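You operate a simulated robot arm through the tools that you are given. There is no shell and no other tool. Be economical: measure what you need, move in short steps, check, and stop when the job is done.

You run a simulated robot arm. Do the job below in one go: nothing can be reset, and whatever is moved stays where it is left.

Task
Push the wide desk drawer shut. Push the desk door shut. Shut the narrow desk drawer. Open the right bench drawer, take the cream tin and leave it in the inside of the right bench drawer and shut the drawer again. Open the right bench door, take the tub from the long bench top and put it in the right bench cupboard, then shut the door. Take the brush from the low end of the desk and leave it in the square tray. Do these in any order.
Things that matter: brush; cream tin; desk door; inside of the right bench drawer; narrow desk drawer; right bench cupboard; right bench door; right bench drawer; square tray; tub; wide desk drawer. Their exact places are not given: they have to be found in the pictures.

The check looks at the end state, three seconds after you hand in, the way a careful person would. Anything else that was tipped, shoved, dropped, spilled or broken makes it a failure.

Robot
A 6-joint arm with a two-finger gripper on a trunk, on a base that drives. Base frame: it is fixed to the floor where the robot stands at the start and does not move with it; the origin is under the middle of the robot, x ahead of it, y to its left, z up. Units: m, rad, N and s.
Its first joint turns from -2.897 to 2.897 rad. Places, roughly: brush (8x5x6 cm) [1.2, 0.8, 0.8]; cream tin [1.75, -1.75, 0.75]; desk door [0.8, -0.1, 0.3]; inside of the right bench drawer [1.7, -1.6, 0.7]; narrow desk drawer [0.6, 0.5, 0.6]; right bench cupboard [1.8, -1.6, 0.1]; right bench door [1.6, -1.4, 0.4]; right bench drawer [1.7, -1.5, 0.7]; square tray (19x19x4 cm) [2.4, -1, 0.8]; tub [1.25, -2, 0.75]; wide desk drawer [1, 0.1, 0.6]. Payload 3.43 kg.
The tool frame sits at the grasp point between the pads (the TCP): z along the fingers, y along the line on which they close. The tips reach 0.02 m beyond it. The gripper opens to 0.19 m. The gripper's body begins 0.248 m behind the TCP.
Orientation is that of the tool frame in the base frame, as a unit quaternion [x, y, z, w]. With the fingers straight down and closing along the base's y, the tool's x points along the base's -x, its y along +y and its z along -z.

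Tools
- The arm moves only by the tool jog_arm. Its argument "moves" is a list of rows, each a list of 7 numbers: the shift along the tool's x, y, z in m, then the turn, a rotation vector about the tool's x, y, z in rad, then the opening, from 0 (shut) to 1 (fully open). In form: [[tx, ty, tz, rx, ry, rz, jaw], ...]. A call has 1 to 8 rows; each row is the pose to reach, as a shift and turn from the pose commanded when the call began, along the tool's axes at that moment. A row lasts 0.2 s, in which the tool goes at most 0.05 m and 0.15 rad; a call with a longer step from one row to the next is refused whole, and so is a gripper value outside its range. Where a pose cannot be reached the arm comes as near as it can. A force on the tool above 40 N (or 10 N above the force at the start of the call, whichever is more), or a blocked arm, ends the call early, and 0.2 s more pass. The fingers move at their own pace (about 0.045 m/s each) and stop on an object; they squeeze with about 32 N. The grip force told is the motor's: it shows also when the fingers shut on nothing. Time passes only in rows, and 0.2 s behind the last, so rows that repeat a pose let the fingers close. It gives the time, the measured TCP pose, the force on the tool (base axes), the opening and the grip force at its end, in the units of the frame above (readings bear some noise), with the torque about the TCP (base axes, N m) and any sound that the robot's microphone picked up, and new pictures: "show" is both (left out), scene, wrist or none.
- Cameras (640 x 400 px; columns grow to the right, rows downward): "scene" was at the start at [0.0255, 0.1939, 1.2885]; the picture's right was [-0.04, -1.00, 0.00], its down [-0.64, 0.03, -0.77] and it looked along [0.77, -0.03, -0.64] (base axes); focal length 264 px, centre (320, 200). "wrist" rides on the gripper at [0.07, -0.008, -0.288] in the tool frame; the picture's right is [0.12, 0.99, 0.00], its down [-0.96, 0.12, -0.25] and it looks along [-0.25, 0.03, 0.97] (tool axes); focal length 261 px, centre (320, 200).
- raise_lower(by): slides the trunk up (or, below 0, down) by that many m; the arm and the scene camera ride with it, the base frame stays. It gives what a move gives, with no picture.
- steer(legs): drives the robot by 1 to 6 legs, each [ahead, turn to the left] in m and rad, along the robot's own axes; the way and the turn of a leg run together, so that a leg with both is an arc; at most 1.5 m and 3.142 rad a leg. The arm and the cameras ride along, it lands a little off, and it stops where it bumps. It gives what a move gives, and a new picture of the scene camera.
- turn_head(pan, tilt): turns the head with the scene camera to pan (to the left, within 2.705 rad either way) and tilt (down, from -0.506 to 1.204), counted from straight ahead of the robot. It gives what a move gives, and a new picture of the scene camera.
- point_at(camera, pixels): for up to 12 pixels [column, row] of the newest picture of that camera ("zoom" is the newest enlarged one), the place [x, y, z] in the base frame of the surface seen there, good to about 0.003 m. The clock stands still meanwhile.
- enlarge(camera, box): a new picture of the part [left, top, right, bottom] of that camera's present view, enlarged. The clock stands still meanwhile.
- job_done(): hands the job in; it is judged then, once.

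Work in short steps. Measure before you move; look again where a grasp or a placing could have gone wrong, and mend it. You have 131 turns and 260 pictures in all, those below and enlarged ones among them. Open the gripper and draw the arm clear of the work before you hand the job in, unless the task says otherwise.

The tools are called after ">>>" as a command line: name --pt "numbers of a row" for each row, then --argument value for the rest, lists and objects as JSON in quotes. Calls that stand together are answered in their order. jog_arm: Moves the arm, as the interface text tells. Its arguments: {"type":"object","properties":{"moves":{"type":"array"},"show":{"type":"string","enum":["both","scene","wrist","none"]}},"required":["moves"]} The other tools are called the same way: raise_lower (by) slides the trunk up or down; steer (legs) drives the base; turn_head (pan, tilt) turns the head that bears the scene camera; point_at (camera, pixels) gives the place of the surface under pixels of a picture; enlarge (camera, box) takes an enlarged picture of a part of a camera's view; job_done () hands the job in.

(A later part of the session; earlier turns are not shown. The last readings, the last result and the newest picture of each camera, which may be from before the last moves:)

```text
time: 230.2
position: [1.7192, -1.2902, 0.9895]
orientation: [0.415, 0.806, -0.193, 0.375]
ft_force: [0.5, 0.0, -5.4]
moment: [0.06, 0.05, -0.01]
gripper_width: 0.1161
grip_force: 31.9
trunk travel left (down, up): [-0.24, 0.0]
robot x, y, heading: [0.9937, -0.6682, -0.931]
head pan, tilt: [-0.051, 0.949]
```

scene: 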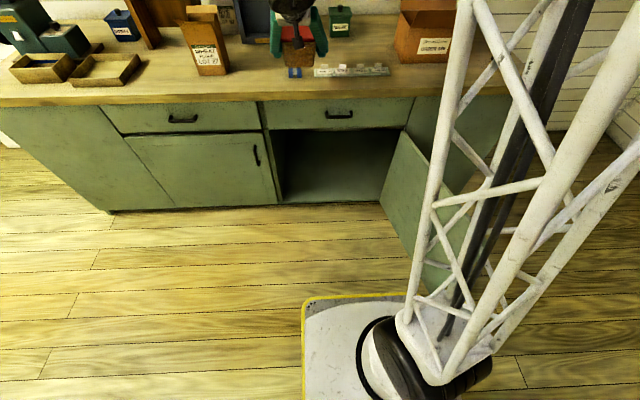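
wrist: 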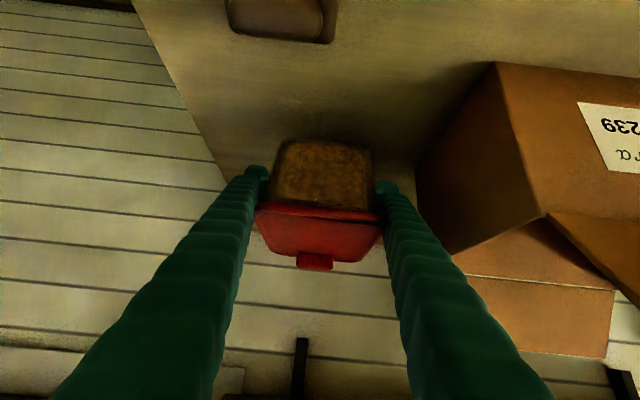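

I back 0.15 m so the tub clears the bench, shift it to u≈0.52, and lower the trunk fully.

>>> steer --legs '[[-0.16, 0]]'

>>> jog_arm --pt "0 -0.04 0 0 0 0 0.3" --pt "0 -0.08 0 0 0 0 0.3" --pt "0 -0.11 0 0 0 0 0.3" --show "none"

>>> raise_lower --by -0.24

```text
time: 231.6
position: [1.6225, -1.1587, 0.9888]
orientation: [0.414, 0.806, -0.192, 0.376]
ft_force: [-0.5, 0.7, -6.4]
moment: [0.08, 0.04, 0.01]
gripper_width: 0.1161
grip_force: 32.4
trunk travel left (down, up): [-0.24, 0.0]
robot x, y, heading: [0.8918, -0.5388, -0.937]
head pan, tilt: [-0.051, 0.949]
```

scene: 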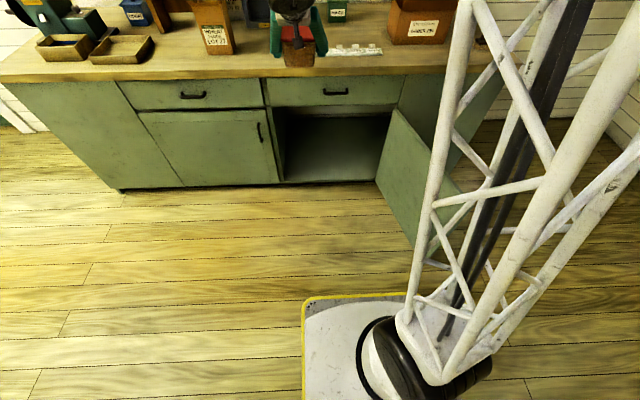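

```text
time: 232.4
position: [1.5344, -1.2205, 0.9872]
orientation: [0.415, 0.806, -0.193, 0.376]
ft_force: [0.3, 0.3, -5.1]
moment: [0.04, 0.13, -0.05]
gripper_width: 0.1159
grip_force: 32.0
trunk travel left (down, up): [-0.24, 0.0]
robot x, y, heading: [0.8954, -0.5431, -0.937]
head pan, tilt: [-0.051, 0.949]
```

```text
time: 234.9
position: [1.533, -1.2201, 0.7475]
orientation: [0.415, 0.806, -0.192, 0.376]
ft_force: [0.2, 0.1, -5.3]
moment: [0.06, 0.04, -0.01]
gripper_width: 0.1156
grip_force: 31.6
trunk travel left (down, up): [0.0, 0.24]
robot x, y, heading: [0.8945, -0.5403, -0.933]
head pan, tilt: [-0.051, 0.949]
```

TCP at u 0.523, v 1.888, z 0.748. I lower the tub 0.36 m in front of the opening.

>>> jog_arm --pt "0.0345 0 0.0289 0 0 0 0.3" --pt "0.069 0 0.0578 0 0 0 0.3" --pt "0.1035 0 0.0867 0 0 0 0.3" --pt "0.138 0 0.1156 0 0 0 0.3" --pt "0.1725 0 0.1445 0 0 0 0.3" --pt "0.207 0 0.1734 0 0 0 0.3" --pt "0.2415 0 0.2023 0 0 0 0.3" --pt "0.276 0 0.2312 0 0 0 0.3" --show "scene"

```text
time: 236.7
position: [1.5315, -1.222, 0.3908]
orientation: [0.414, 0.806, -0.192, 0.376]
ft_force: [-0.1, 0.7, -4.0]
moment: [0.13, 0.11, 0.04]
gripper_width: 0.1159
grip_force: 32.2
trunk travel left (down, up): [0.0, 0.24]
robot x, y, heading: [0.893, -0.5383, -0.934]
head pan, tilt: [-0.051, 0.949]
```

scene: 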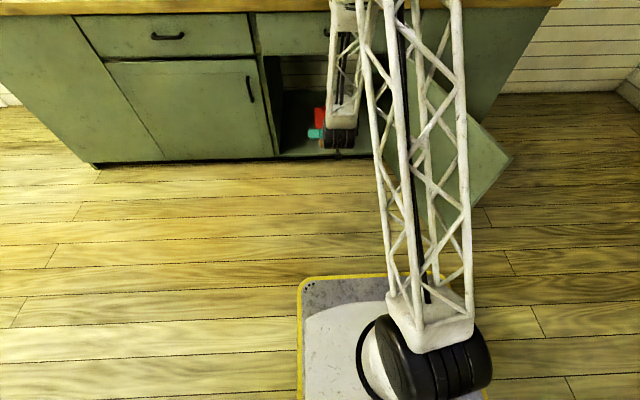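

I lower another 0.2 m here; insertion will be done by driving forward.

>>> jog_arm --pt "0.0306 0 0.0257 0 0 0 0.3" --pt "0.0613 0 0.0514 0 0 0 0.3" --pt "0.0919 0 0.0772 0 0 0 0.3" --pt "0.1226 0 0.1029 0 0 0 0.3" --pt "0.15 0 0.126 0 0 0 0.3" --show "both"

```text
time: 237.9
position: [1.5336, -1.2208, 0.1921]
orientation: [0.413, 0.806, -0.193, 0.377]
ft_force: [0.4, 0.0, -4.4]
moment: [0.18, 0.13, 0.0]
gripper_width: 0.1165
grip_force: 32.1
trunk travel left (down, up): [0.0, 0.24]
robot x, y, heading: [0.8943, -0.5379, -0.936]
head pan, tilt: [-0.051, 0.949]
```

scene: 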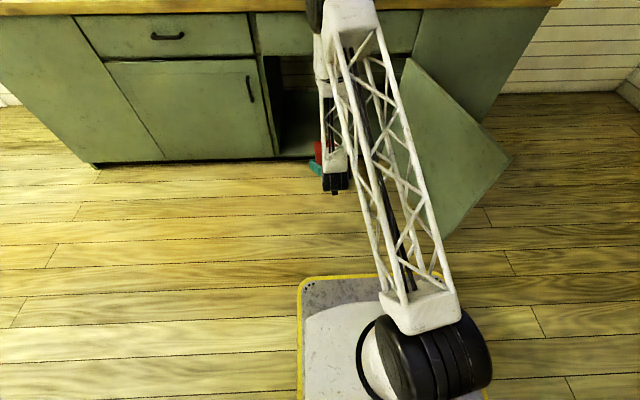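
wrist: 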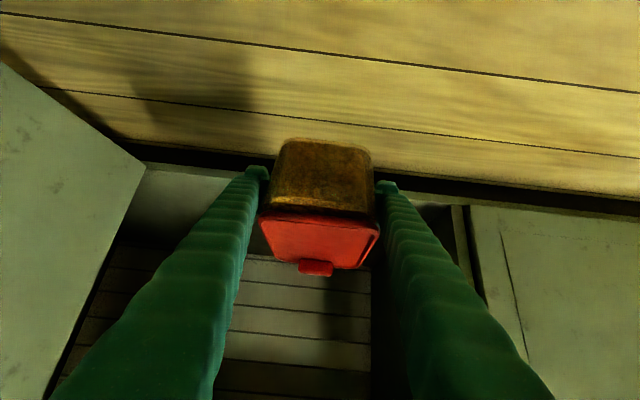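

I drive 0.32 m ahead to carry the tub through the opening.

>>> steer --legs '[[0.32, 0]]'

>>> jog_arm --pt "0 0 0 0 0 0 0.3" --show "wrist"

```text
time: 240.0
position: [1.7331, -1.469, 0.1913]
orientation: [0.41, 0.809, -0.19, 0.376]
ft_force: [0.0, 0.5, -5.4]
moment: [0.07, 0.06, 0.02]
gripper_width: 0.1159
grip_force: 31.7
trunk travel left (down, up): [0.0, 0.24]
robot x, y, heading: [1.0841, -0.7969, -0.922]
head pan, tilt: [-0.051, 0.949]
```

scene: 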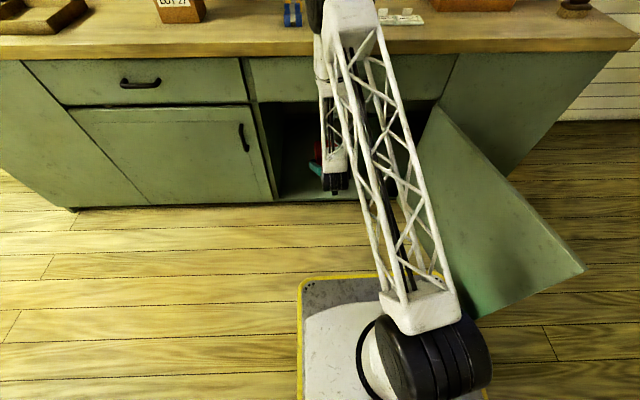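

```text
time: 240.4
position: [1.7339, -1.47, 0.1904]
orientation: [0.41, 0.809, -0.191, 0.376]
ft_force: [0.0, 0.2, -5.7]
moment: [0.05, 0.03, 0.03]
gripper_width: 0.1162
grip_force: 31.6
trunk travel left (down, up): [0.0, 0.24]
robot x, y, heading: [1.0878, -0.7946, -0.926]
head pan, tilt: [-0.051, 0.949]
```

wrist: 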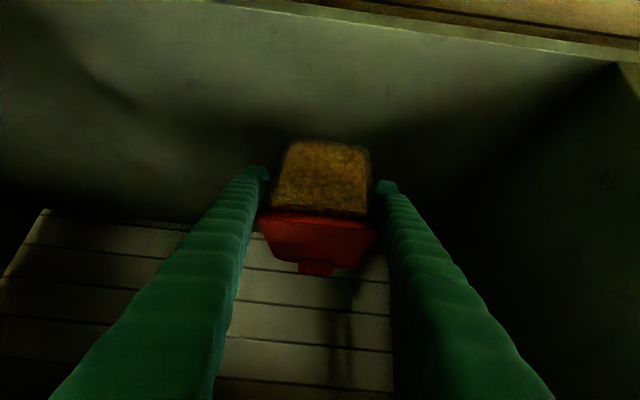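

Inside the cupboard (v 2.21). I measure the floor below, then lower.

>>> point_at --camera "wrist" --pixels '[[250, 100], [400, 110], [330, 90], [250, 15], [180, 150], [480, 130]]'

>>> jog_arm --pt "0.023 0 0.0193 0 0 0 0.3" --pt "0.046 0 0.0386 0 0 0 0.3" --show "none"

```text
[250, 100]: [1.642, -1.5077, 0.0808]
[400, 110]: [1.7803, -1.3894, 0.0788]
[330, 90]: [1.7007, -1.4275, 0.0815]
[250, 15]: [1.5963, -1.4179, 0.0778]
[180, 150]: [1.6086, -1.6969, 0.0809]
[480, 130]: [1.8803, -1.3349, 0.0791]
```

```text
time: 241.0
position: [1.7371, -1.4673, 0.136]
orientation: [0.409, 0.808, -0.19, 0.378]
ft_force: [0.2, -0.3, -5.7]
moment: [0.09, 0.01, 0.01]
gripper_width: 0.116
grip_force: 32.1
trunk travel left (down, up): [0.0, 0.24]
robot x, y, heading: [1.0889, -0.7967, -0.912]
head pan, tilt: [-0.051, 0.949]
```

The floor is z 0.08; contact expected at TCP 0.114. I lower slowly.

>>> jog_arm --pt "0.0077 0 0.0064 0 0 0 0.3" --pt "0.0138 0 0.0116 0 0 0 0.3" --pt "0.0169 0 0.0141 0 0 0 0.3" --pt "0.0192 0 0.0161 0 0 0 0.3" --show "none"

```text
time: 242.0
position: [1.7401, -1.4659, 0.1208]
orientation: [0.406, 0.808, -0.192, 0.382]
ft_force: [1.3, 9.5, 20.2]
moment: [-0.63, 0.72, -0.2]
gripper_width: 0.1161
grip_force: 32.0
trunk travel left (down, up): [0.0, 0.24]
robot x, y, heading: [1.0889, -0.7945, -0.897]
head pan, tilt: [-0.051, 0.949]
```

Contact with 20 N at z 0.121; I look before releasing.

>>> jog_arm --pt "0.0165 0 0.0138 0 0 0 0.3" --show "both"

>>> enlarge --camera "wrist" --box '[200, 80, 440, 300]'

```text
time: 242.3
position: [1.7441, -1.4685, 0.1182]
orientation: [0.404, 0.807, -0.191, 0.387]
ft_force: [-1.0, 4.4, 44.6]
moment: [0.77, 0.54, -0.12]
gripper_width: 0.1154
grip_force: 32.3
trunk travel left (down, up): [0.0, 0.24]
robot x, y, heading: [1.0848, -0.7918, -0.884]
head pan, tilt: [-0.051, 0.949]
stopped in row 1: the force on the tool passed its limit at 42 N (the readings are from after the stop); the commanded pose is now the measured one
```

scene: 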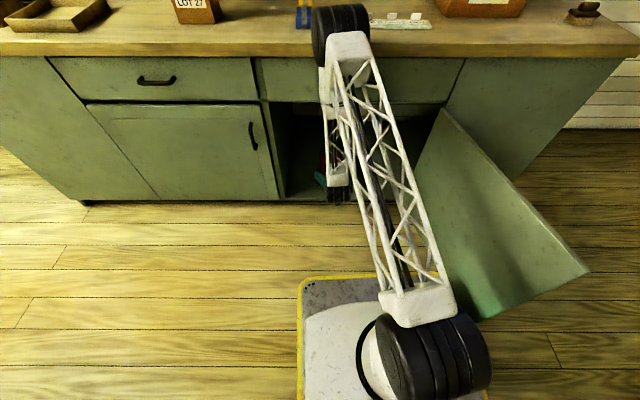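
wrist: 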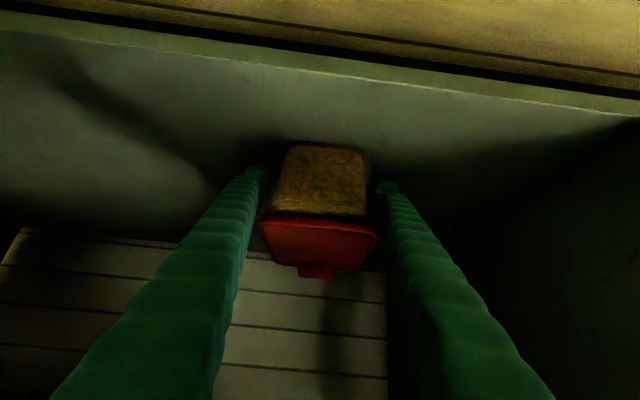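

```text
1.82 times, centred on (320, 190) of wrist
```

zoom: 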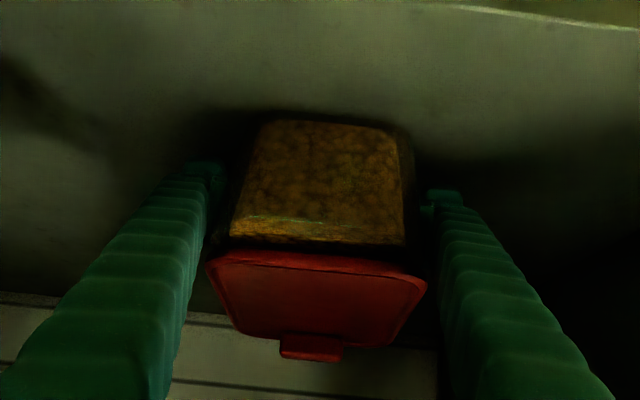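

The elbow (black wheel at scene (340,25)) may be touching the bench edge, as the base is being turned. I measure it.

>>> point_at --camera "scene" --pixels '[[340, 15], [340, 28], [318, 40], [350, 60], [325, 70], [280, 45], [400, 22], [330, 180]]'

>>> enlarge --camera "scene" --box '[260, 0, 460, 120]'

```text
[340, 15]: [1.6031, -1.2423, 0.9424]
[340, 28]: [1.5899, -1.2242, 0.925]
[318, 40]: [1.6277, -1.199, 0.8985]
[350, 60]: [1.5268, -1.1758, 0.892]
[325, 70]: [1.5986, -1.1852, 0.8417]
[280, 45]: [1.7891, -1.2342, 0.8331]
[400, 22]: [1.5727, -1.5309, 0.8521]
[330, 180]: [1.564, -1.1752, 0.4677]
```

```text
3.20 times, centred on (360, 60) of scene
```

zoom: 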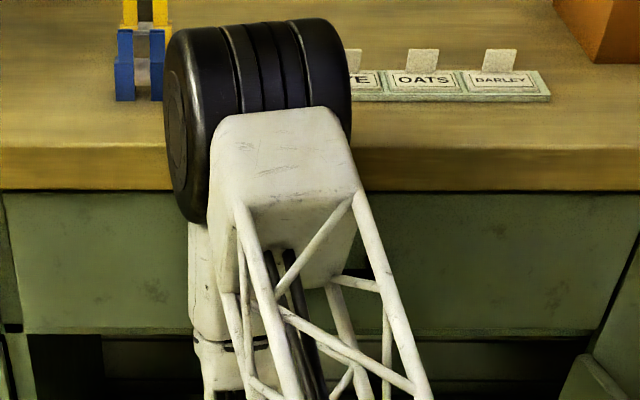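

The elbow wheel leans on the bench's front edge, while the tub's bottom (z≈0.084) is on the floor. I release the tub here and back the base straight out.

>>> jog_arm --pt "0 0 0 0 0 0 0.8" --pt "0 0 0 0 0 0 0.8" --pt "0 0 0 0 0 0 0.8" --show "wrist"

```text
time: 243.1
position: [1.7419, -1.4646, 0.1095]
orientation: [0.404, 0.809, -0.19, 0.382]
ft_force: [1.3, -0.1, -0.1]
moment: [-0.03, 0.03, 0.0]
gripper_width: 0.1522
grip_force: 0.1
trunk travel left (down, up): [0.0, 0.24]
robot x, y, heading: [1.084, -0.7916, -0.883]
head pan, tilt: [-0.051, 0.949]
```

wrist: 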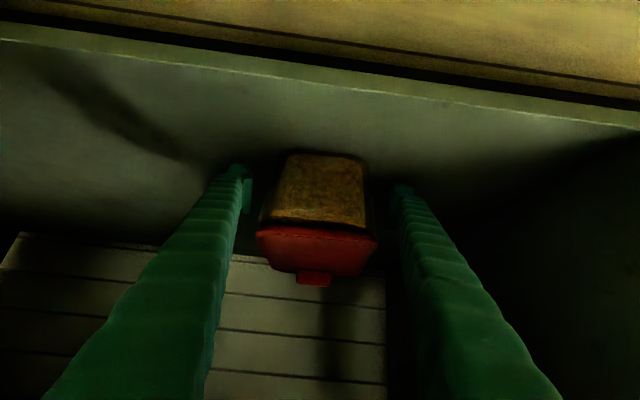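

The tub is released and upright. I back out 0.15 m and look at it.

>>> steer --legs '[[-0.16, 0]]'

>>> jog_arm --pt "0 0 0 0 0 0 0.8" --show "wrist"

>>> point_at --camera "wrist" --pixels '[[320, 85], [290, 95], [350, 95], [320, 120], [320, 60], [310, 100], [330, 105]]'

```text
time: 243.9
position: [1.7393, -1.4626, 0.1016]
orientation: [0.405, 0.807, -0.191, 0.386]
ft_force: [6.0, 1.4, 6.3]
moment: [-0.24, 0.29, 0.16]
gripper_width: 0.1491
grip_force: 0.0
trunk travel left (down, up): [0.0, 0.24]
robot x, y, heading: [1.077, -0.7802, -0.88]
head pan, tilt: [-0.051, 0.949]
stopped in leg 1: the force on the tool passed its limit at 124 N (the readings are from after the stop); the commanded pose is now the measured one
```

scene: 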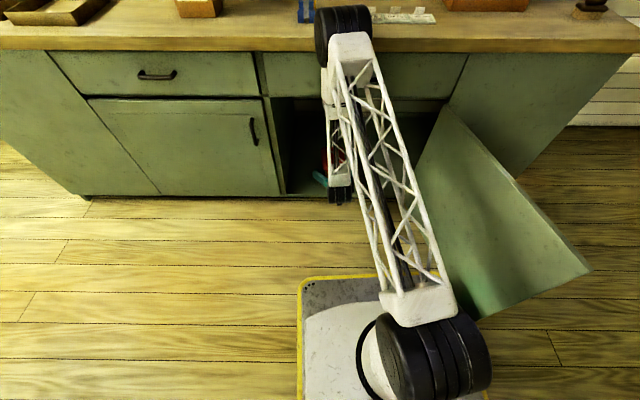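

```text
time: 244.3
position: [1.7382, -1.4634, 0.1021]
orientation: [0.404, 0.808, -0.19, 0.385]
ft_force: [7.8, -2.5, 8.0]
moment: [-0.44, 0.45, 0.49]
gripper_width: 0.1492
grip_force: 0.1
trunk travel left (down, up): [0.0, 0.24]
robot x, y, heading: [1.0799, -0.784, -0.879]
head pan, tilt: [-0.051, 0.949]
```

wrist: 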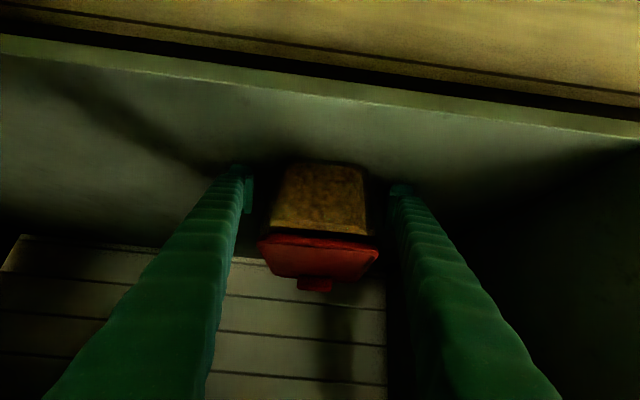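

```text
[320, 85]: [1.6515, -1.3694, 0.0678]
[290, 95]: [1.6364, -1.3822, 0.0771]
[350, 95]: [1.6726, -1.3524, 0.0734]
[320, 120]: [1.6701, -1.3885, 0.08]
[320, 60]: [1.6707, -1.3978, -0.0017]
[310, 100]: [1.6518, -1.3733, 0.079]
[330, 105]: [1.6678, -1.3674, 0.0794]
```

The fingertips now press on the floor (arm relaxed downward). I raise the hand 3 cm first, fingers staying beside the tub.

>>> jog_arm --pt "-0.0115 0 -0.0096 0 0 0 0.8" --pt "-0.023 0 -0.0193 0 0 0 0.8" --show "wrist"

```text
time: 244.9
position: [1.7393, -1.4621, 0.1294]
orientation: [0.405, 0.808, -0.19, 0.384]
ft_force: [-0.2, 0.7, 0.8]
moment: [0.02, -0.03, 0.0]
gripper_width: 0.1522
grip_force: 0.1
trunk travel left (down, up): [0.0, 0.24]
robot x, y, heading: [1.0822, -0.7881, -0.879]
head pan, tilt: [-0.051, 0.949]
```

wrist: 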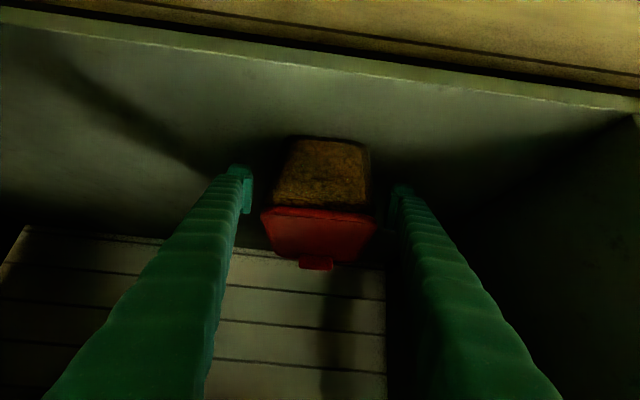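

Force is zero and the tub is centred between the fingers. I back out again.

>>> steer --legs '[[-0.2, 0]]'

>>> jog_arm --pt "0 0 0 0 0 0 0.8" --show "wrist"

>>> point_at --camera "wrist" --pixels '[[320, 215], [320, 235], [290, 235], [350, 235], [310, 200], [320, 255]]'

```text
time: 246.5
position: [1.6125, -1.3107, 0.1315]
orientation: [0.405, 0.808, -0.19, 0.385]
ft_force: [0.0, 0.2, 1.1]
moment: [-0.02, 0.02, 0.0]
gripper_width: 0.1518
grip_force: 0.0
trunk travel left (down, up): [0.0, 0.24]
robot x, y, heading: [0.9522, -0.631, -0.882]
head pan, tilt: [-0.051, 0.949]
```

scene: 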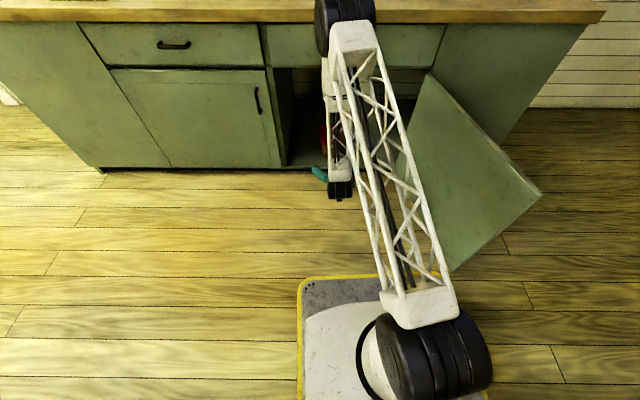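

```text
time: 246.9
position: [1.6126, -1.3106, 0.1303]
orientation: [0.405, 0.807, -0.19, 0.385]
ft_force: [0.4, -0.1, -0.4]
moment: [-0.01, 0.0, -0.01]
gripper_width: 0.1521
grip_force: 0.1
trunk travel left (down, up): [0.0, 0.24]
robot x, y, heading: [0.9492, -0.631, -0.877]
head pan, tilt: [-0.051, 0.949]
```

wrist: 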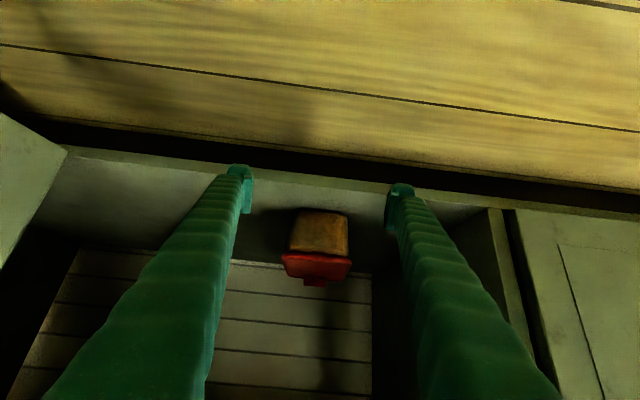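

```text
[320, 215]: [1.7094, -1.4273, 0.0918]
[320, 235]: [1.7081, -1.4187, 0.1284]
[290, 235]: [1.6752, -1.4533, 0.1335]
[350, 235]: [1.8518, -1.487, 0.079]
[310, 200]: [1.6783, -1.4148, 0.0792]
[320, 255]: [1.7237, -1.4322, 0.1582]
```

The tub stands well inside (front at v≈2.15). Now I must close the door from its outer side: I back out, raise and close the hand, swing it over the door top to the right, and lower it there.

>>> steer --legs '[[-0.1, 0]]'

>>> raise_lower --by 0.24

>>> jog_arm --pt "-0.029 0 -0.037 0 0 0 0" --pt "-0.058 0 -0.074 0 0 0 0" --pt "-0.087 0 -0.111 0 0 0 0" --pt "-0.116 0 -0.149 0 0 0 0" --pt "-0.145 0 -0.186 0 0 0 0" --pt "-0.174 0 -0.223 0 0 0 0" --pt "-0.203 0 -0.261 0 0 0 0" --pt "-0.232 0 -0.299 0 0 0 0" --show "none"

>>> steer --legs '[[0, -0.716]]'

>>> raise_lower --by -0.2

>>> jog_arm --pt "0 0 0 0 0 0 0" --show "both"

```text
time: 248.1
position: [1.5495, -1.23, 0.1312]
orientation: [0.405, 0.808, -0.189, 0.384]
ft_force: [0.0, 0.8, -0.5]
moment: [-0.02, 0.0, -0.01]
gripper_width: 0.152
grip_force: 0.0
trunk travel left (down, up): [0.0, 0.24]
robot x, y, heading: [0.8849, -0.5541, -0.875]
head pan, tilt: [-0.051, 0.949]
```

scene: 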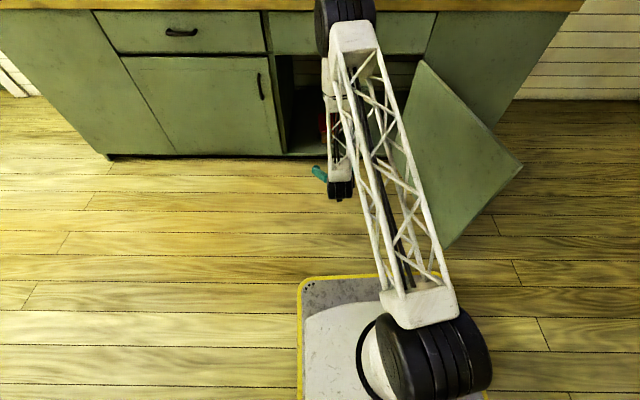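

```text
time: 250.6
position: [1.5482, -1.2313, 0.371]
orientation: [0.404, 0.808, -0.19, 0.385]
ft_force: [0.0, -0.2, -0.3]
moment: [0.02, 0.0, -0.02]
gripper_width: 0.152
grip_force: 0.1
trunk travel left (down, up): [-0.24, 0.0]
robot x, y, heading: [0.8853, -0.5507, -0.883]
head pan, tilt: [-0.051, 0.949]
```

```text
time: 252.4
position: [1.4945, -1.1636, 0.7371]
orientation: [0.404, 0.808, -0.189, 0.384]
ft_force: [-0.3, -0.3, -1.3]
moment: [-0.06, -0.04, -0.04]
gripper_width: 0.0
grip_force: 8.9
trunk travel left (down, up): [-0.24, 0.0]
robot x, y, heading: [0.8858, -0.5562, -0.878]
head pan, tilt: [-0.051, 0.949]
```

```text
time: 254.8
position: [0.9419, -1.4144, 0.7395]
orientation: [0.664, 0.613, -0.314, 0.292]
ft_force: [0.0, 0.3, -0.1]
moment: [0.0, -0.01, -0.02]
gripper_width: 0.0002
grip_force: 32.0
trunk travel left (down, up): [-0.24, 0.0]
robot x, y, heading: [0.8852, -0.5582, -1.604]
head pan, tilt: [-0.051, 0.949]
```

scene: 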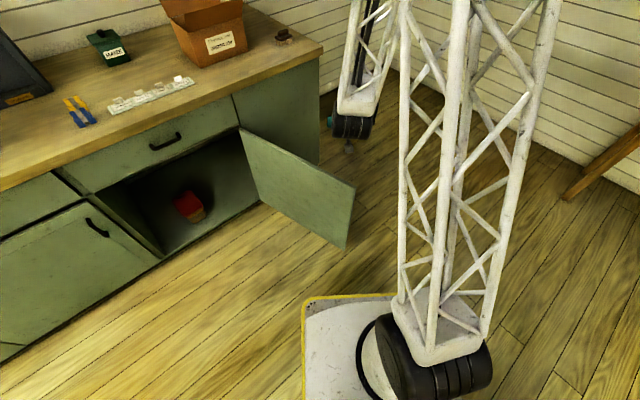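

```text
time: 256.9
position: [0.9415, -1.4135, 0.5385]
orientation: [0.663, 0.613, -0.313, 0.293]
ft_force: [0.6, 0.3, 0.6]
moment: [0.02, 0.01, -0.02]
gripper_width: 0.0002
grip_force: 31.8
trunk travel left (down, up): [-0.04, 0.2]
robot x, y, heading: [0.887, -0.5563, -1.6]
head pan, tilt: [-0.051, 0.949]
```

```text
time: 257.3
position: [0.9408, -1.4136, 0.5386]
orientation: [0.663, 0.613, -0.314, 0.293]
ft_force: [-0.7, -0.1, -0.3]
moment: [-0.02, -0.02, -0.01]
gripper_width: 0.0001
grip_force: 32.0
trunk travel left (down, up): [-0.04, 0.2]
robot x, y, heading: [0.891, -0.5533, -1.599]
head pan, tilt: [-0.051, 0.949]
```

scene: 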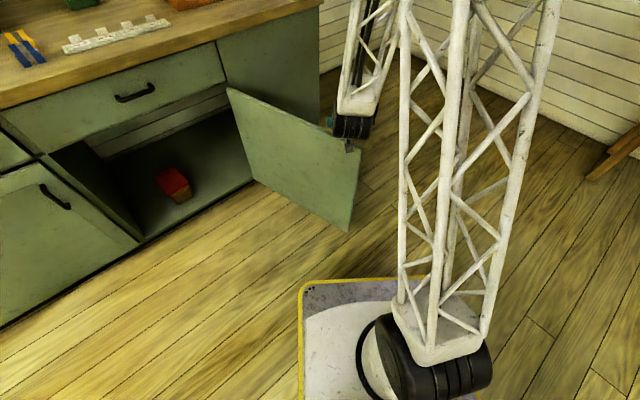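
wrist: 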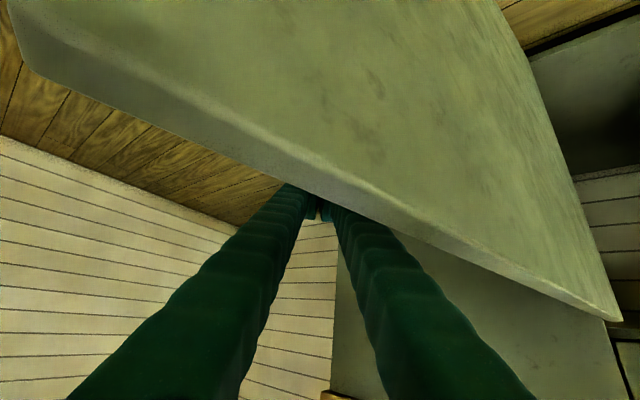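

The fingers are on the door's outer side, near the free edge; the tub stands inside with its lid. I turn the base left to swing the door, then drive forward to push it shut.

>>> steer --legs '[[0, 0.84], [0.26, 0]]'

>>> jog_arm --pt "0 0 0 0 0 0 0" --show "both"

```text
time: 261.5
position: [1.7347, -1.2537, 0.5352]
orientation: [0.356, 0.832, -0.166, 0.392]
ft_force: [-0.7, 1.4, -0.4]
moment: [0.01, 0.02, -0.03]
gripper_width: 0.0
grip_force: 32.0
trunk travel left (down, up): [-0.04, 0.2]
robot x, y, heading: [1.0599, -0.7203, -0.761]
head pan, tilt: [-0.051, 0.949]
stopped in leg 2: the force on the tool passed its limit at 80 N (the readings are from after the stop); the commanded pose is now the measured one
```

scene: 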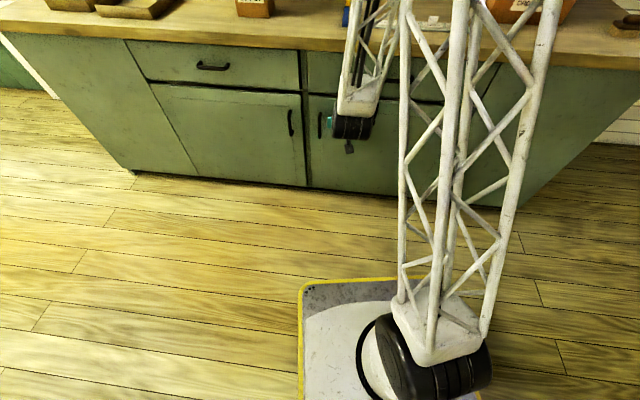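

```text
time: 261.9
position: [1.7359, -1.2531, 0.5355]
orientation: [0.357, 0.831, -0.166, 0.392]
ft_force: [-0.9, 1.0, -0.8]
moment: [0.02, 0.01, -0.03]
gripper_width: 0.0001
grip_force: 32.2
trunk travel left (down, up): [-0.04, 0.2]
robot x, y, heading: [1.0645, -0.7203, -0.763]
head pan, tilt: [-0.051, 0.949]
```

scene: 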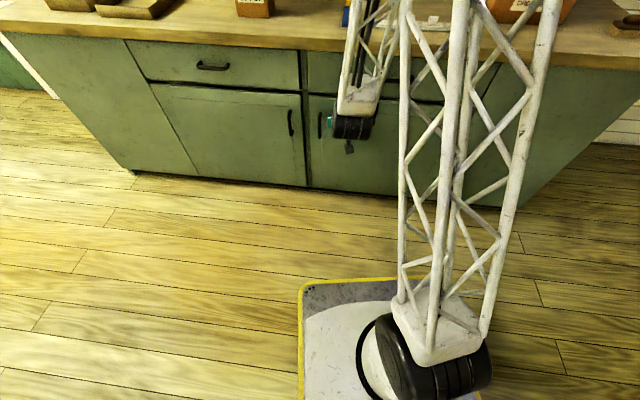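
wrist: 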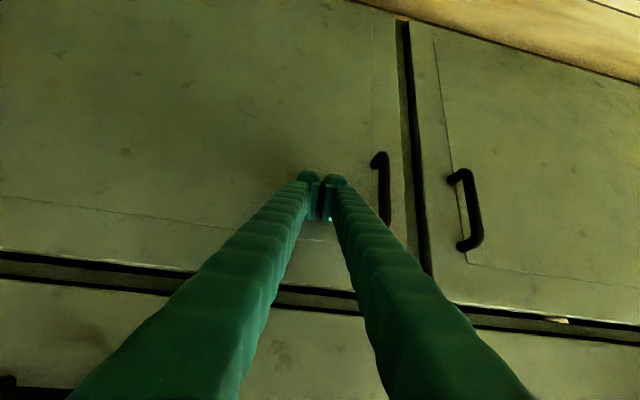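

The door is shut against its stop. I check flushness, then raise the hand and drive along the corridor and around the desk's right end toward the brush.

>>> point_at --camera "wrist" --pixels '[[150, 100], [395, 200], [440, 300], [200, 300], [550, 200]]'

>>> jog_arm --pt "0.026 0 -0.031 0 0 0 0" --pt "0.051 0 -0.061 0 0 0 0" --show "none"

>>> raise_lower --by 0.2

>>> jog_arm --pt "-0.0364 0 -0.0305 0 0 0 0.3" --pt "-0.0728 0 -0.061 0 0 0 0.4" --pt "-0.1092 0 -0.0915 0 0 0 0.5" --pt "-0.1456 0 -0.122 0 0 0 0.6" --pt "-0.182 0 -0.1525 0 0 0 0.6" --pt "-0.2184 0 -0.183 0 0 0 0.6" --pt "-0.2548 0 -0.2135 0 0 0 0.6" --pt "-0.2912 0 -0.244 0 0 0 0.6" --show "none"

>>> steer --legs '[[0, 1.391], [1.45, 0], [0, 1.571], [0.4, 0], [0, 0.4]]'

>>> jog_arm --pt "0 0 0 0 0 0 0.6" --show "wrist"

>>> turn_head --pan 0.2 --tilt 0.75

```text
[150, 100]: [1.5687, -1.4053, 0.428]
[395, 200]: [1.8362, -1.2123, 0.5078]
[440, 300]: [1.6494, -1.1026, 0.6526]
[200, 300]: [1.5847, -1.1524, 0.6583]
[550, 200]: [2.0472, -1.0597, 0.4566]
```

```text
time: 262.5
position: [1.719, -1.2185, 0.5488]
orientation: [0.359, 0.833, -0.166, 0.387]
ft_force: [0.7, -1.1, -0.7]
moment: [-0.03, -0.06, 0.06]
gripper_width: 0.0002
grip_force: 31.9
out of reach, approached as far as the arm can: row 1, 2
trunk travel left (down, up): [-0.04, 0.2]
robot x, y, heading: [1.0667, -0.7217, -0.762]
head pan, tilt: [-0.051, 0.949]
```

```text
time: 264.6
position: [1.7187, -1.2202, 0.749]
orientation: [0.359, 0.833, -0.166, 0.387]
ft_force: [-0.2, -0.5, -1.5]
moment: [0.02, -0.01, -0.01]
gripper_width: 0.0
grip_force: 32.0
trunk travel left (down, up): [-0.24, 0.0]
robot x, y, heading: [1.0639, -0.72, -0.761]
head pan, tilt: [-0.051, 0.949]
```

```text
time: 266.4
position: [1.7197, -1.2185, 1.1292]
orientation: [0.356, 0.834, -0.168, 0.387]
ft_force: [-0.8, 0.0, -0.7]
moment: [-0.1, -0.01, -0.08]
gripper_width: 0.1141
grip_force: 0.1
trunk travel left (down, up): [-0.24, 0.0]
robot x, y, heading: [1.0612, -0.7198, -0.762]
head pan, tilt: [-0.051, 0.949]
```

```text
time: 284.3
position: [1.2582, 0.7894, 1.1297]
orientation: [0.861, -0.284, -0.4, -0.131]
ft_force: [0.4, -0.3, 0.2]
moment: [0.03, 0.01, -0.01]
gripper_width: 0.1142
grip_force: 0.0
trunk travel left (down, up): [-0.24, 0.0]
robot x, y, heading: [1.9934, 0.4133, 2.556]
head pan, tilt: [-0.051, 0.949]
```

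scene: 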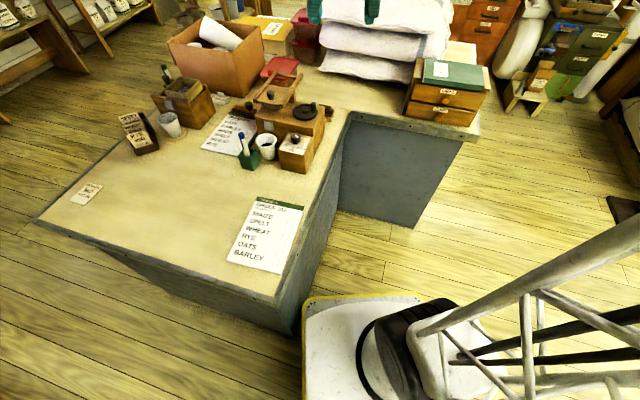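

```text
time: 284.7
position: [1.2587, 0.7882, 1.1284]
orientation: [0.862, -0.283, -0.4, -0.131]
ft_force: [-0.1, -0.1, -0.6]
moment: [-0.01, 0.04, 0.03]
gripper_width: 0.114
grip_force: 0.2
trunk travel left (down, up): [-0.24, 0.0]
robot x, y, heading: [1.9919, 0.416, 2.556]
head pan, tilt: [-0.051, 0.949]
```

wrist: 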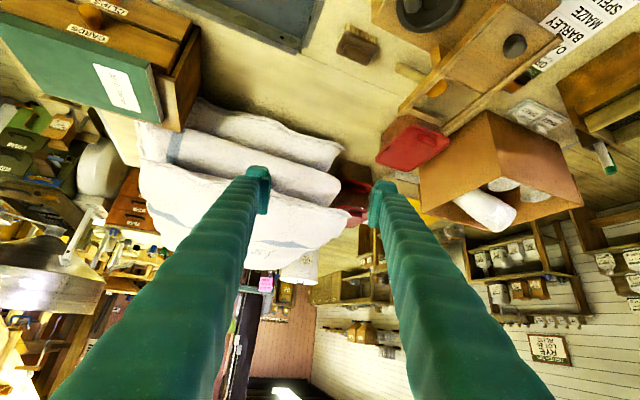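

```text
time: 285.5
position: [1.2586, 0.7889, 1.1292]
orientation: [0.862, -0.283, -0.4, -0.131]
ft_force: [-0.3, 0.8, 0.3]
moment: [-0.02, 0.02, -0.03]
gripper_width: 0.114
grip_force: 0.1
trunk travel left (down, up): [-0.24, 0.0]
robot x, y, heading: [1.9955, 0.4119, 2.555]
head pan, tilt: [0.201, 0.75]
```

scene: 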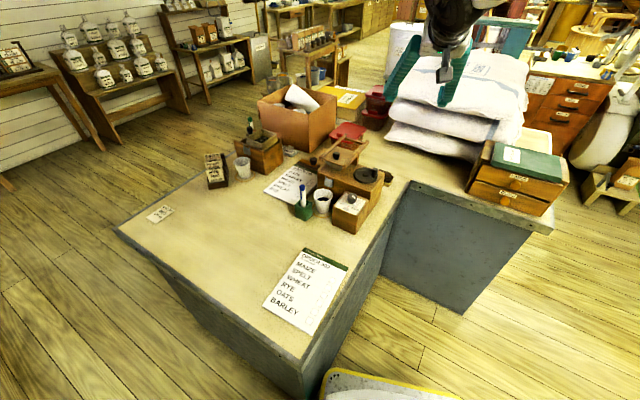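

The door is flush (v 2.06). The brush is visible at wrist (357,43). I measure it and its surroundings.

>>> point_at --camera "wrist" --pixels '[[357, 38], [343, 32], [340, 52], [371, 62], [378, 42], [357, 55], [410, 70], [405, 100], [300, 20], [385, 150], [330, 150], [430, 25]]'

>>> enlarge --camera "wrist" --box '[290, 0, 450, 110]'

```text
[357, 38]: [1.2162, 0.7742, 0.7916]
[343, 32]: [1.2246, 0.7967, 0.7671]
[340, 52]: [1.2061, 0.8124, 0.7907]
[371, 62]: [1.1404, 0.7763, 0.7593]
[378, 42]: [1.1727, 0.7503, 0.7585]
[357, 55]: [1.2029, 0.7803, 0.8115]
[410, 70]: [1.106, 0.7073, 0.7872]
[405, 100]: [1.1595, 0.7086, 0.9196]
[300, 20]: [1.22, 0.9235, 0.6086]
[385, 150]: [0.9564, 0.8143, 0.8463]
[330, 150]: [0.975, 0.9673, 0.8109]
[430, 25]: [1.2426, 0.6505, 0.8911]
```

```text
3.64 times, centred on (370, 55) of wrist
```

zoom: 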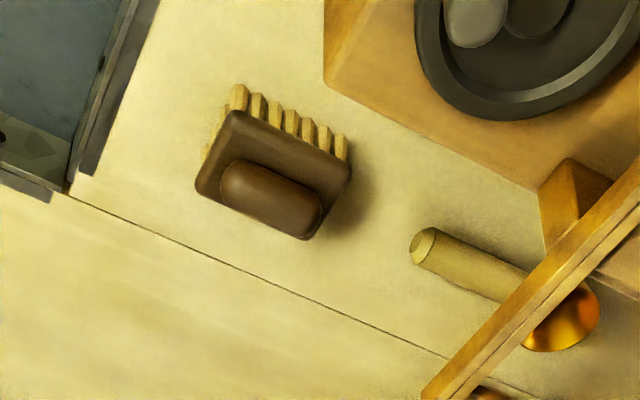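

Brush centre ≈ (1.198, 0.782), top z≈0.815, its long axis within ~10° of the closing line. I descend to a hover 6 cm above the grasp and check.

>>> jog_arm --pt "0.0263 0.006 0.0306 0 0 0 0.54" --pt "0.0527 0.0119 0.0612 0 0 0 0.54" --pt "0.079 0.0178 0.0918 0 0 0 0.54" --pt "0.1053 0.0238 0.1225 0 0 0 0.54" --pt "0.1316 0.0297 0.1531 0 0 0 0.54" --pt "0.158 0.0357 0.1837 0 0 0 0.54" --pt "0.1843 0.0416 0.2143 0 0 0 0.54" --show "wrist"

>>> point_at --camera "wrist" --pixels '[[320, 130], [300, 130], [340, 130], [320, 110], [320, 150], [280, 120], [360, 125], [320, 90]]'

>>> enlarge --camera "wrist" --box '[220, 70, 420, 230]'

```text
time: 287.1
position: [1.1969, 0.7789, 0.8486]
orientation: [0.861, -0.284, -0.401, -0.131]
ft_force: [1.8, 0.1, 0.3]
moment: [-0.08, -0.01, 0.04]
gripper_width: 0.1023
grip_force: 0.2
trunk travel left (down, up): [-0.24, 0.0]
robot x, y, heading: [1.9939, 0.4133, 2.554]
head pan, tilt: [0.201, 0.75]
```

wrist: 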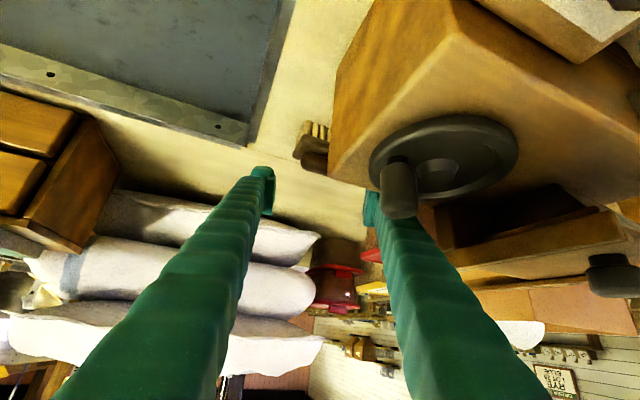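

```text
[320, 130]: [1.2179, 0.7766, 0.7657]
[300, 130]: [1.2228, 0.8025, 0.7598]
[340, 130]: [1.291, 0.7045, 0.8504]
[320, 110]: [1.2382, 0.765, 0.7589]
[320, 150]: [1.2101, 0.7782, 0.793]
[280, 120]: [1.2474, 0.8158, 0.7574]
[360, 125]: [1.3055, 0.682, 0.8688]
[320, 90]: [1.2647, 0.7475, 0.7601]
```

```text
2.50 times, centred on (320, 150) of wrist
```

zoom: 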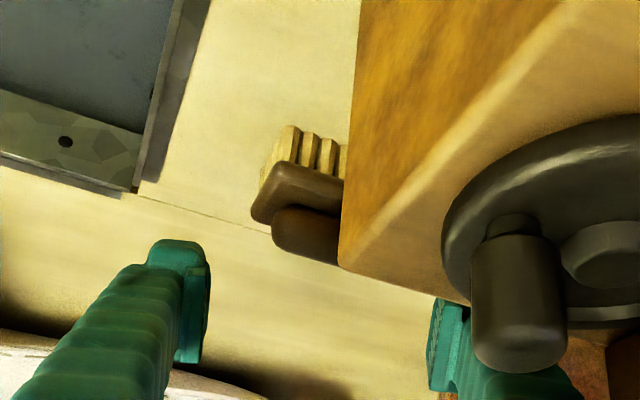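

The mill's crank wheel stands right beside the approach path of the right finger, so I stop here. I lift straight up, draw back, and relocate the base so that the tool comes in from the open (+x) side instead.

>>> jog_arm --pt "-0.0321 0 -0.027 0 0 0 0.54" --pt "-0.0642 0 -0.054 0 0 0 0.54" --pt "-0.0963 0 -0.081 0 0 0 0.54" --pt "-0.1284 0 -0.108 0 0 0 0.54" --pt "-0.1605 0 -0.135 0 0 0 0.54" --pt "-0.1926 0 -0.162 0 0 0 0.54" --pt "-0.2247 0 -0.189 0 0 0 0.54" --pt "-0.2568 0 -0.216 0 0 0 0.54" --show "none"

>>> jog_arm --pt "0.0213 0 -0.0256 0 0 0 0.54" --pt "0.0427 0 -0.0513 0 0 0 0.54" --pt "0.064 0 -0.077 0 0 0 0.54" --show "none"

>>> steer --legs '[[0, -1.066], [0.612, 0], [0, 1.787]]'

>>> jog_arm --pt "0 0 0 0 0 0 0.54" --show "wrist"

```text
time: 288.9
position: [1.1943, 0.7824, 1.1845]
orientation: [0.862, -0.284, -0.4, -0.131]
ft_force: [0.3, -0.1, 0.4]
moment: [0.02, -0.02, -0.03]
gripper_width: 0.1027
grip_force: 0.2
trunk travel left (down, up): [-0.24, 0.0]
robot x, y, heading: [1.9945, 0.4142, 2.553]
head pan, tilt: [0.201, 0.75]
```

```text
time: 289.7
position: [1.2756, 0.7211, 1.1851]
orientation: [0.861, -0.284, -0.4, -0.132]
ft_force: [-1.0, 0.1, -0.6]
moment: [0.03, -0.03, -0.02]
gripper_width: 0.1027
grip_force: 0.1
trunk travel left (down, up): [-0.24, 0.0]
robot x, y, heading: [1.9914, 0.4155, 2.553]
head pan, tilt: [0.201, 0.75]
```

```text
time: 300.5
position: [1.296, 0.7658, 1.1863]
orientation: [0.905, 0.057, -0.421, 0.027]
ft_force: [-0.3, 0.1, 0.3]
moment: [0.0, 0.02, 0.0]
gripper_width: 0.1026
grip_force: 0.0
trunk travel left (down, up): [-0.24, 0.0]
robot x, y, heading: [2.0276, 1.0374, -2.97]
head pan, tilt: [0.201, 0.75]
```

scene: 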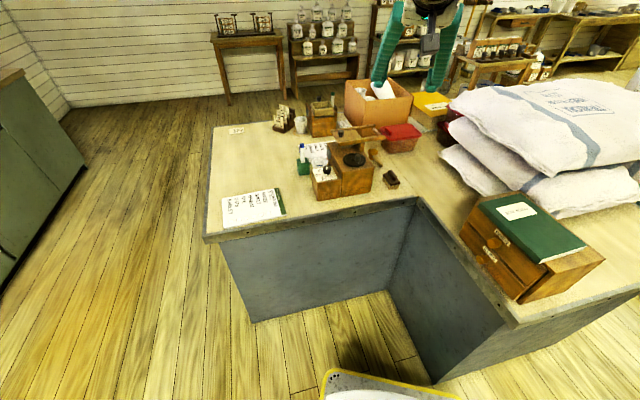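

```text
time: 300.9
position: [1.2958, 0.7639, 1.1859]
orientation: [0.905, 0.056, -0.42, 0.027]
ft_force: [-0.4, 0.1, -0.2]
moment: [0.02, 0.02, 0.03]
gripper_width: 0.1025
grip_force: 0.0
trunk travel left (down, up): [-0.24, 0.0]
robot x, y, heading: [2.0224, 1.0387, -2.971]
head pan, tilt: [0.201, 0.75]
```

wrist: 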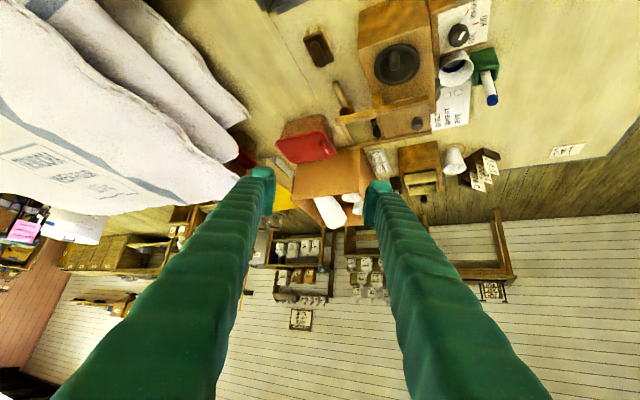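

A clear view: brush at wrist (319,47) with free space around. I go to a hover above it (yawing slightly toward its axis), opening the jaws a bit more, and re-measure.

>>> jog_arm --pt "0.0234 -0.0037 0.0353 -0.013 0 -0.011 0.66" --pt "0.0468 -0.0075 0.0706 -0.027 0 -0.022 0.66" --pt "0.0702 -0.0112 0.1059 -0.04 0 -0.034 0.66" --pt "0.0937 -0.015 0.1412 -0.053 0 -0.045 0.66" --pt "0.1171 -0.0187 0.1765 -0.067 0 -0.056 0.66" --pt "0.1405 -0.0225 0.2118 -0.08 0 -0.067 0.66" --pt "0.1639 -0.0262 0.2471 -0.094 0 -0.079 0.66" --pt "0.1873 -0.03 0.2824 -0.107 0 -0.09 0.66" --show "wrist"

>>> point_at --camera "wrist" --pixels '[[320, 120], [305, 120], [335, 120], [320, 135], [320, 150], [320, 165], [300, 140], [340, 140], [290, 130], [350, 130], [320, 105], [365, 150]]'

>>> enlarge --camera "wrist" --box '[220, 60, 420, 220]'

```text
time: 302.7
position: [1.1965, 0.7925, 0.8613]
orientation: [0.903, 0.085, -0.417, 0.06]
ft_force: [1.0, -3.8, 1.6]
moment: [0.69, -0.03, -0.55]
gripper_width: 0.1254
grip_force: 0.0
trunk travel left (down, up): [-0.24, 0.0]
robot x, y, heading: [2.0244, 1.0374, -2.969]
head pan, tilt: [0.201, 0.75]
```

wrist: 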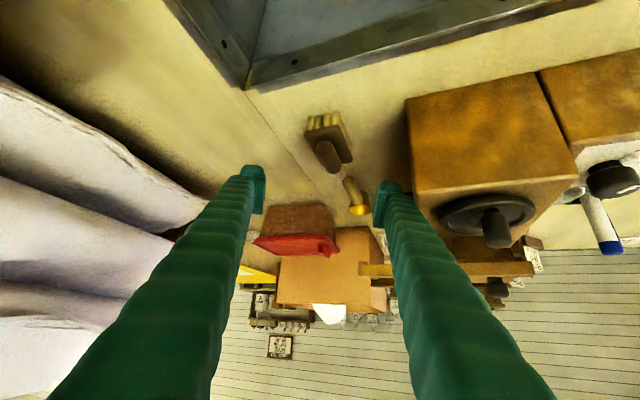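

```text
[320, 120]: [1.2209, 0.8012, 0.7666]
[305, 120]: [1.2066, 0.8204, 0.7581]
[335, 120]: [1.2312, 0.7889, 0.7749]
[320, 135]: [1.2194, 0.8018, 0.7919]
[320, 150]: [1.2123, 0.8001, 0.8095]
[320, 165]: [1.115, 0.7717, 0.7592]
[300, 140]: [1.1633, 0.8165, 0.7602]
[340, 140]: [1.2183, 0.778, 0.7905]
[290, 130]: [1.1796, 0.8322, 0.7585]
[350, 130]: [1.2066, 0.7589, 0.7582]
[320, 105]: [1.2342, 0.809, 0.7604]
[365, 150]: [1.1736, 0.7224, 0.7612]
```

```text
2.50 times, centred on (320, 140) of wrist
```

zoom: 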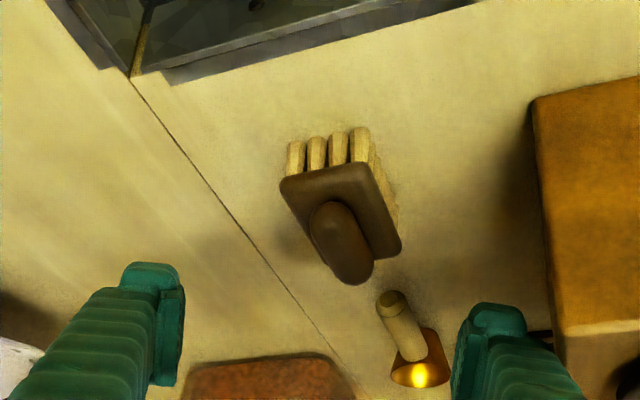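

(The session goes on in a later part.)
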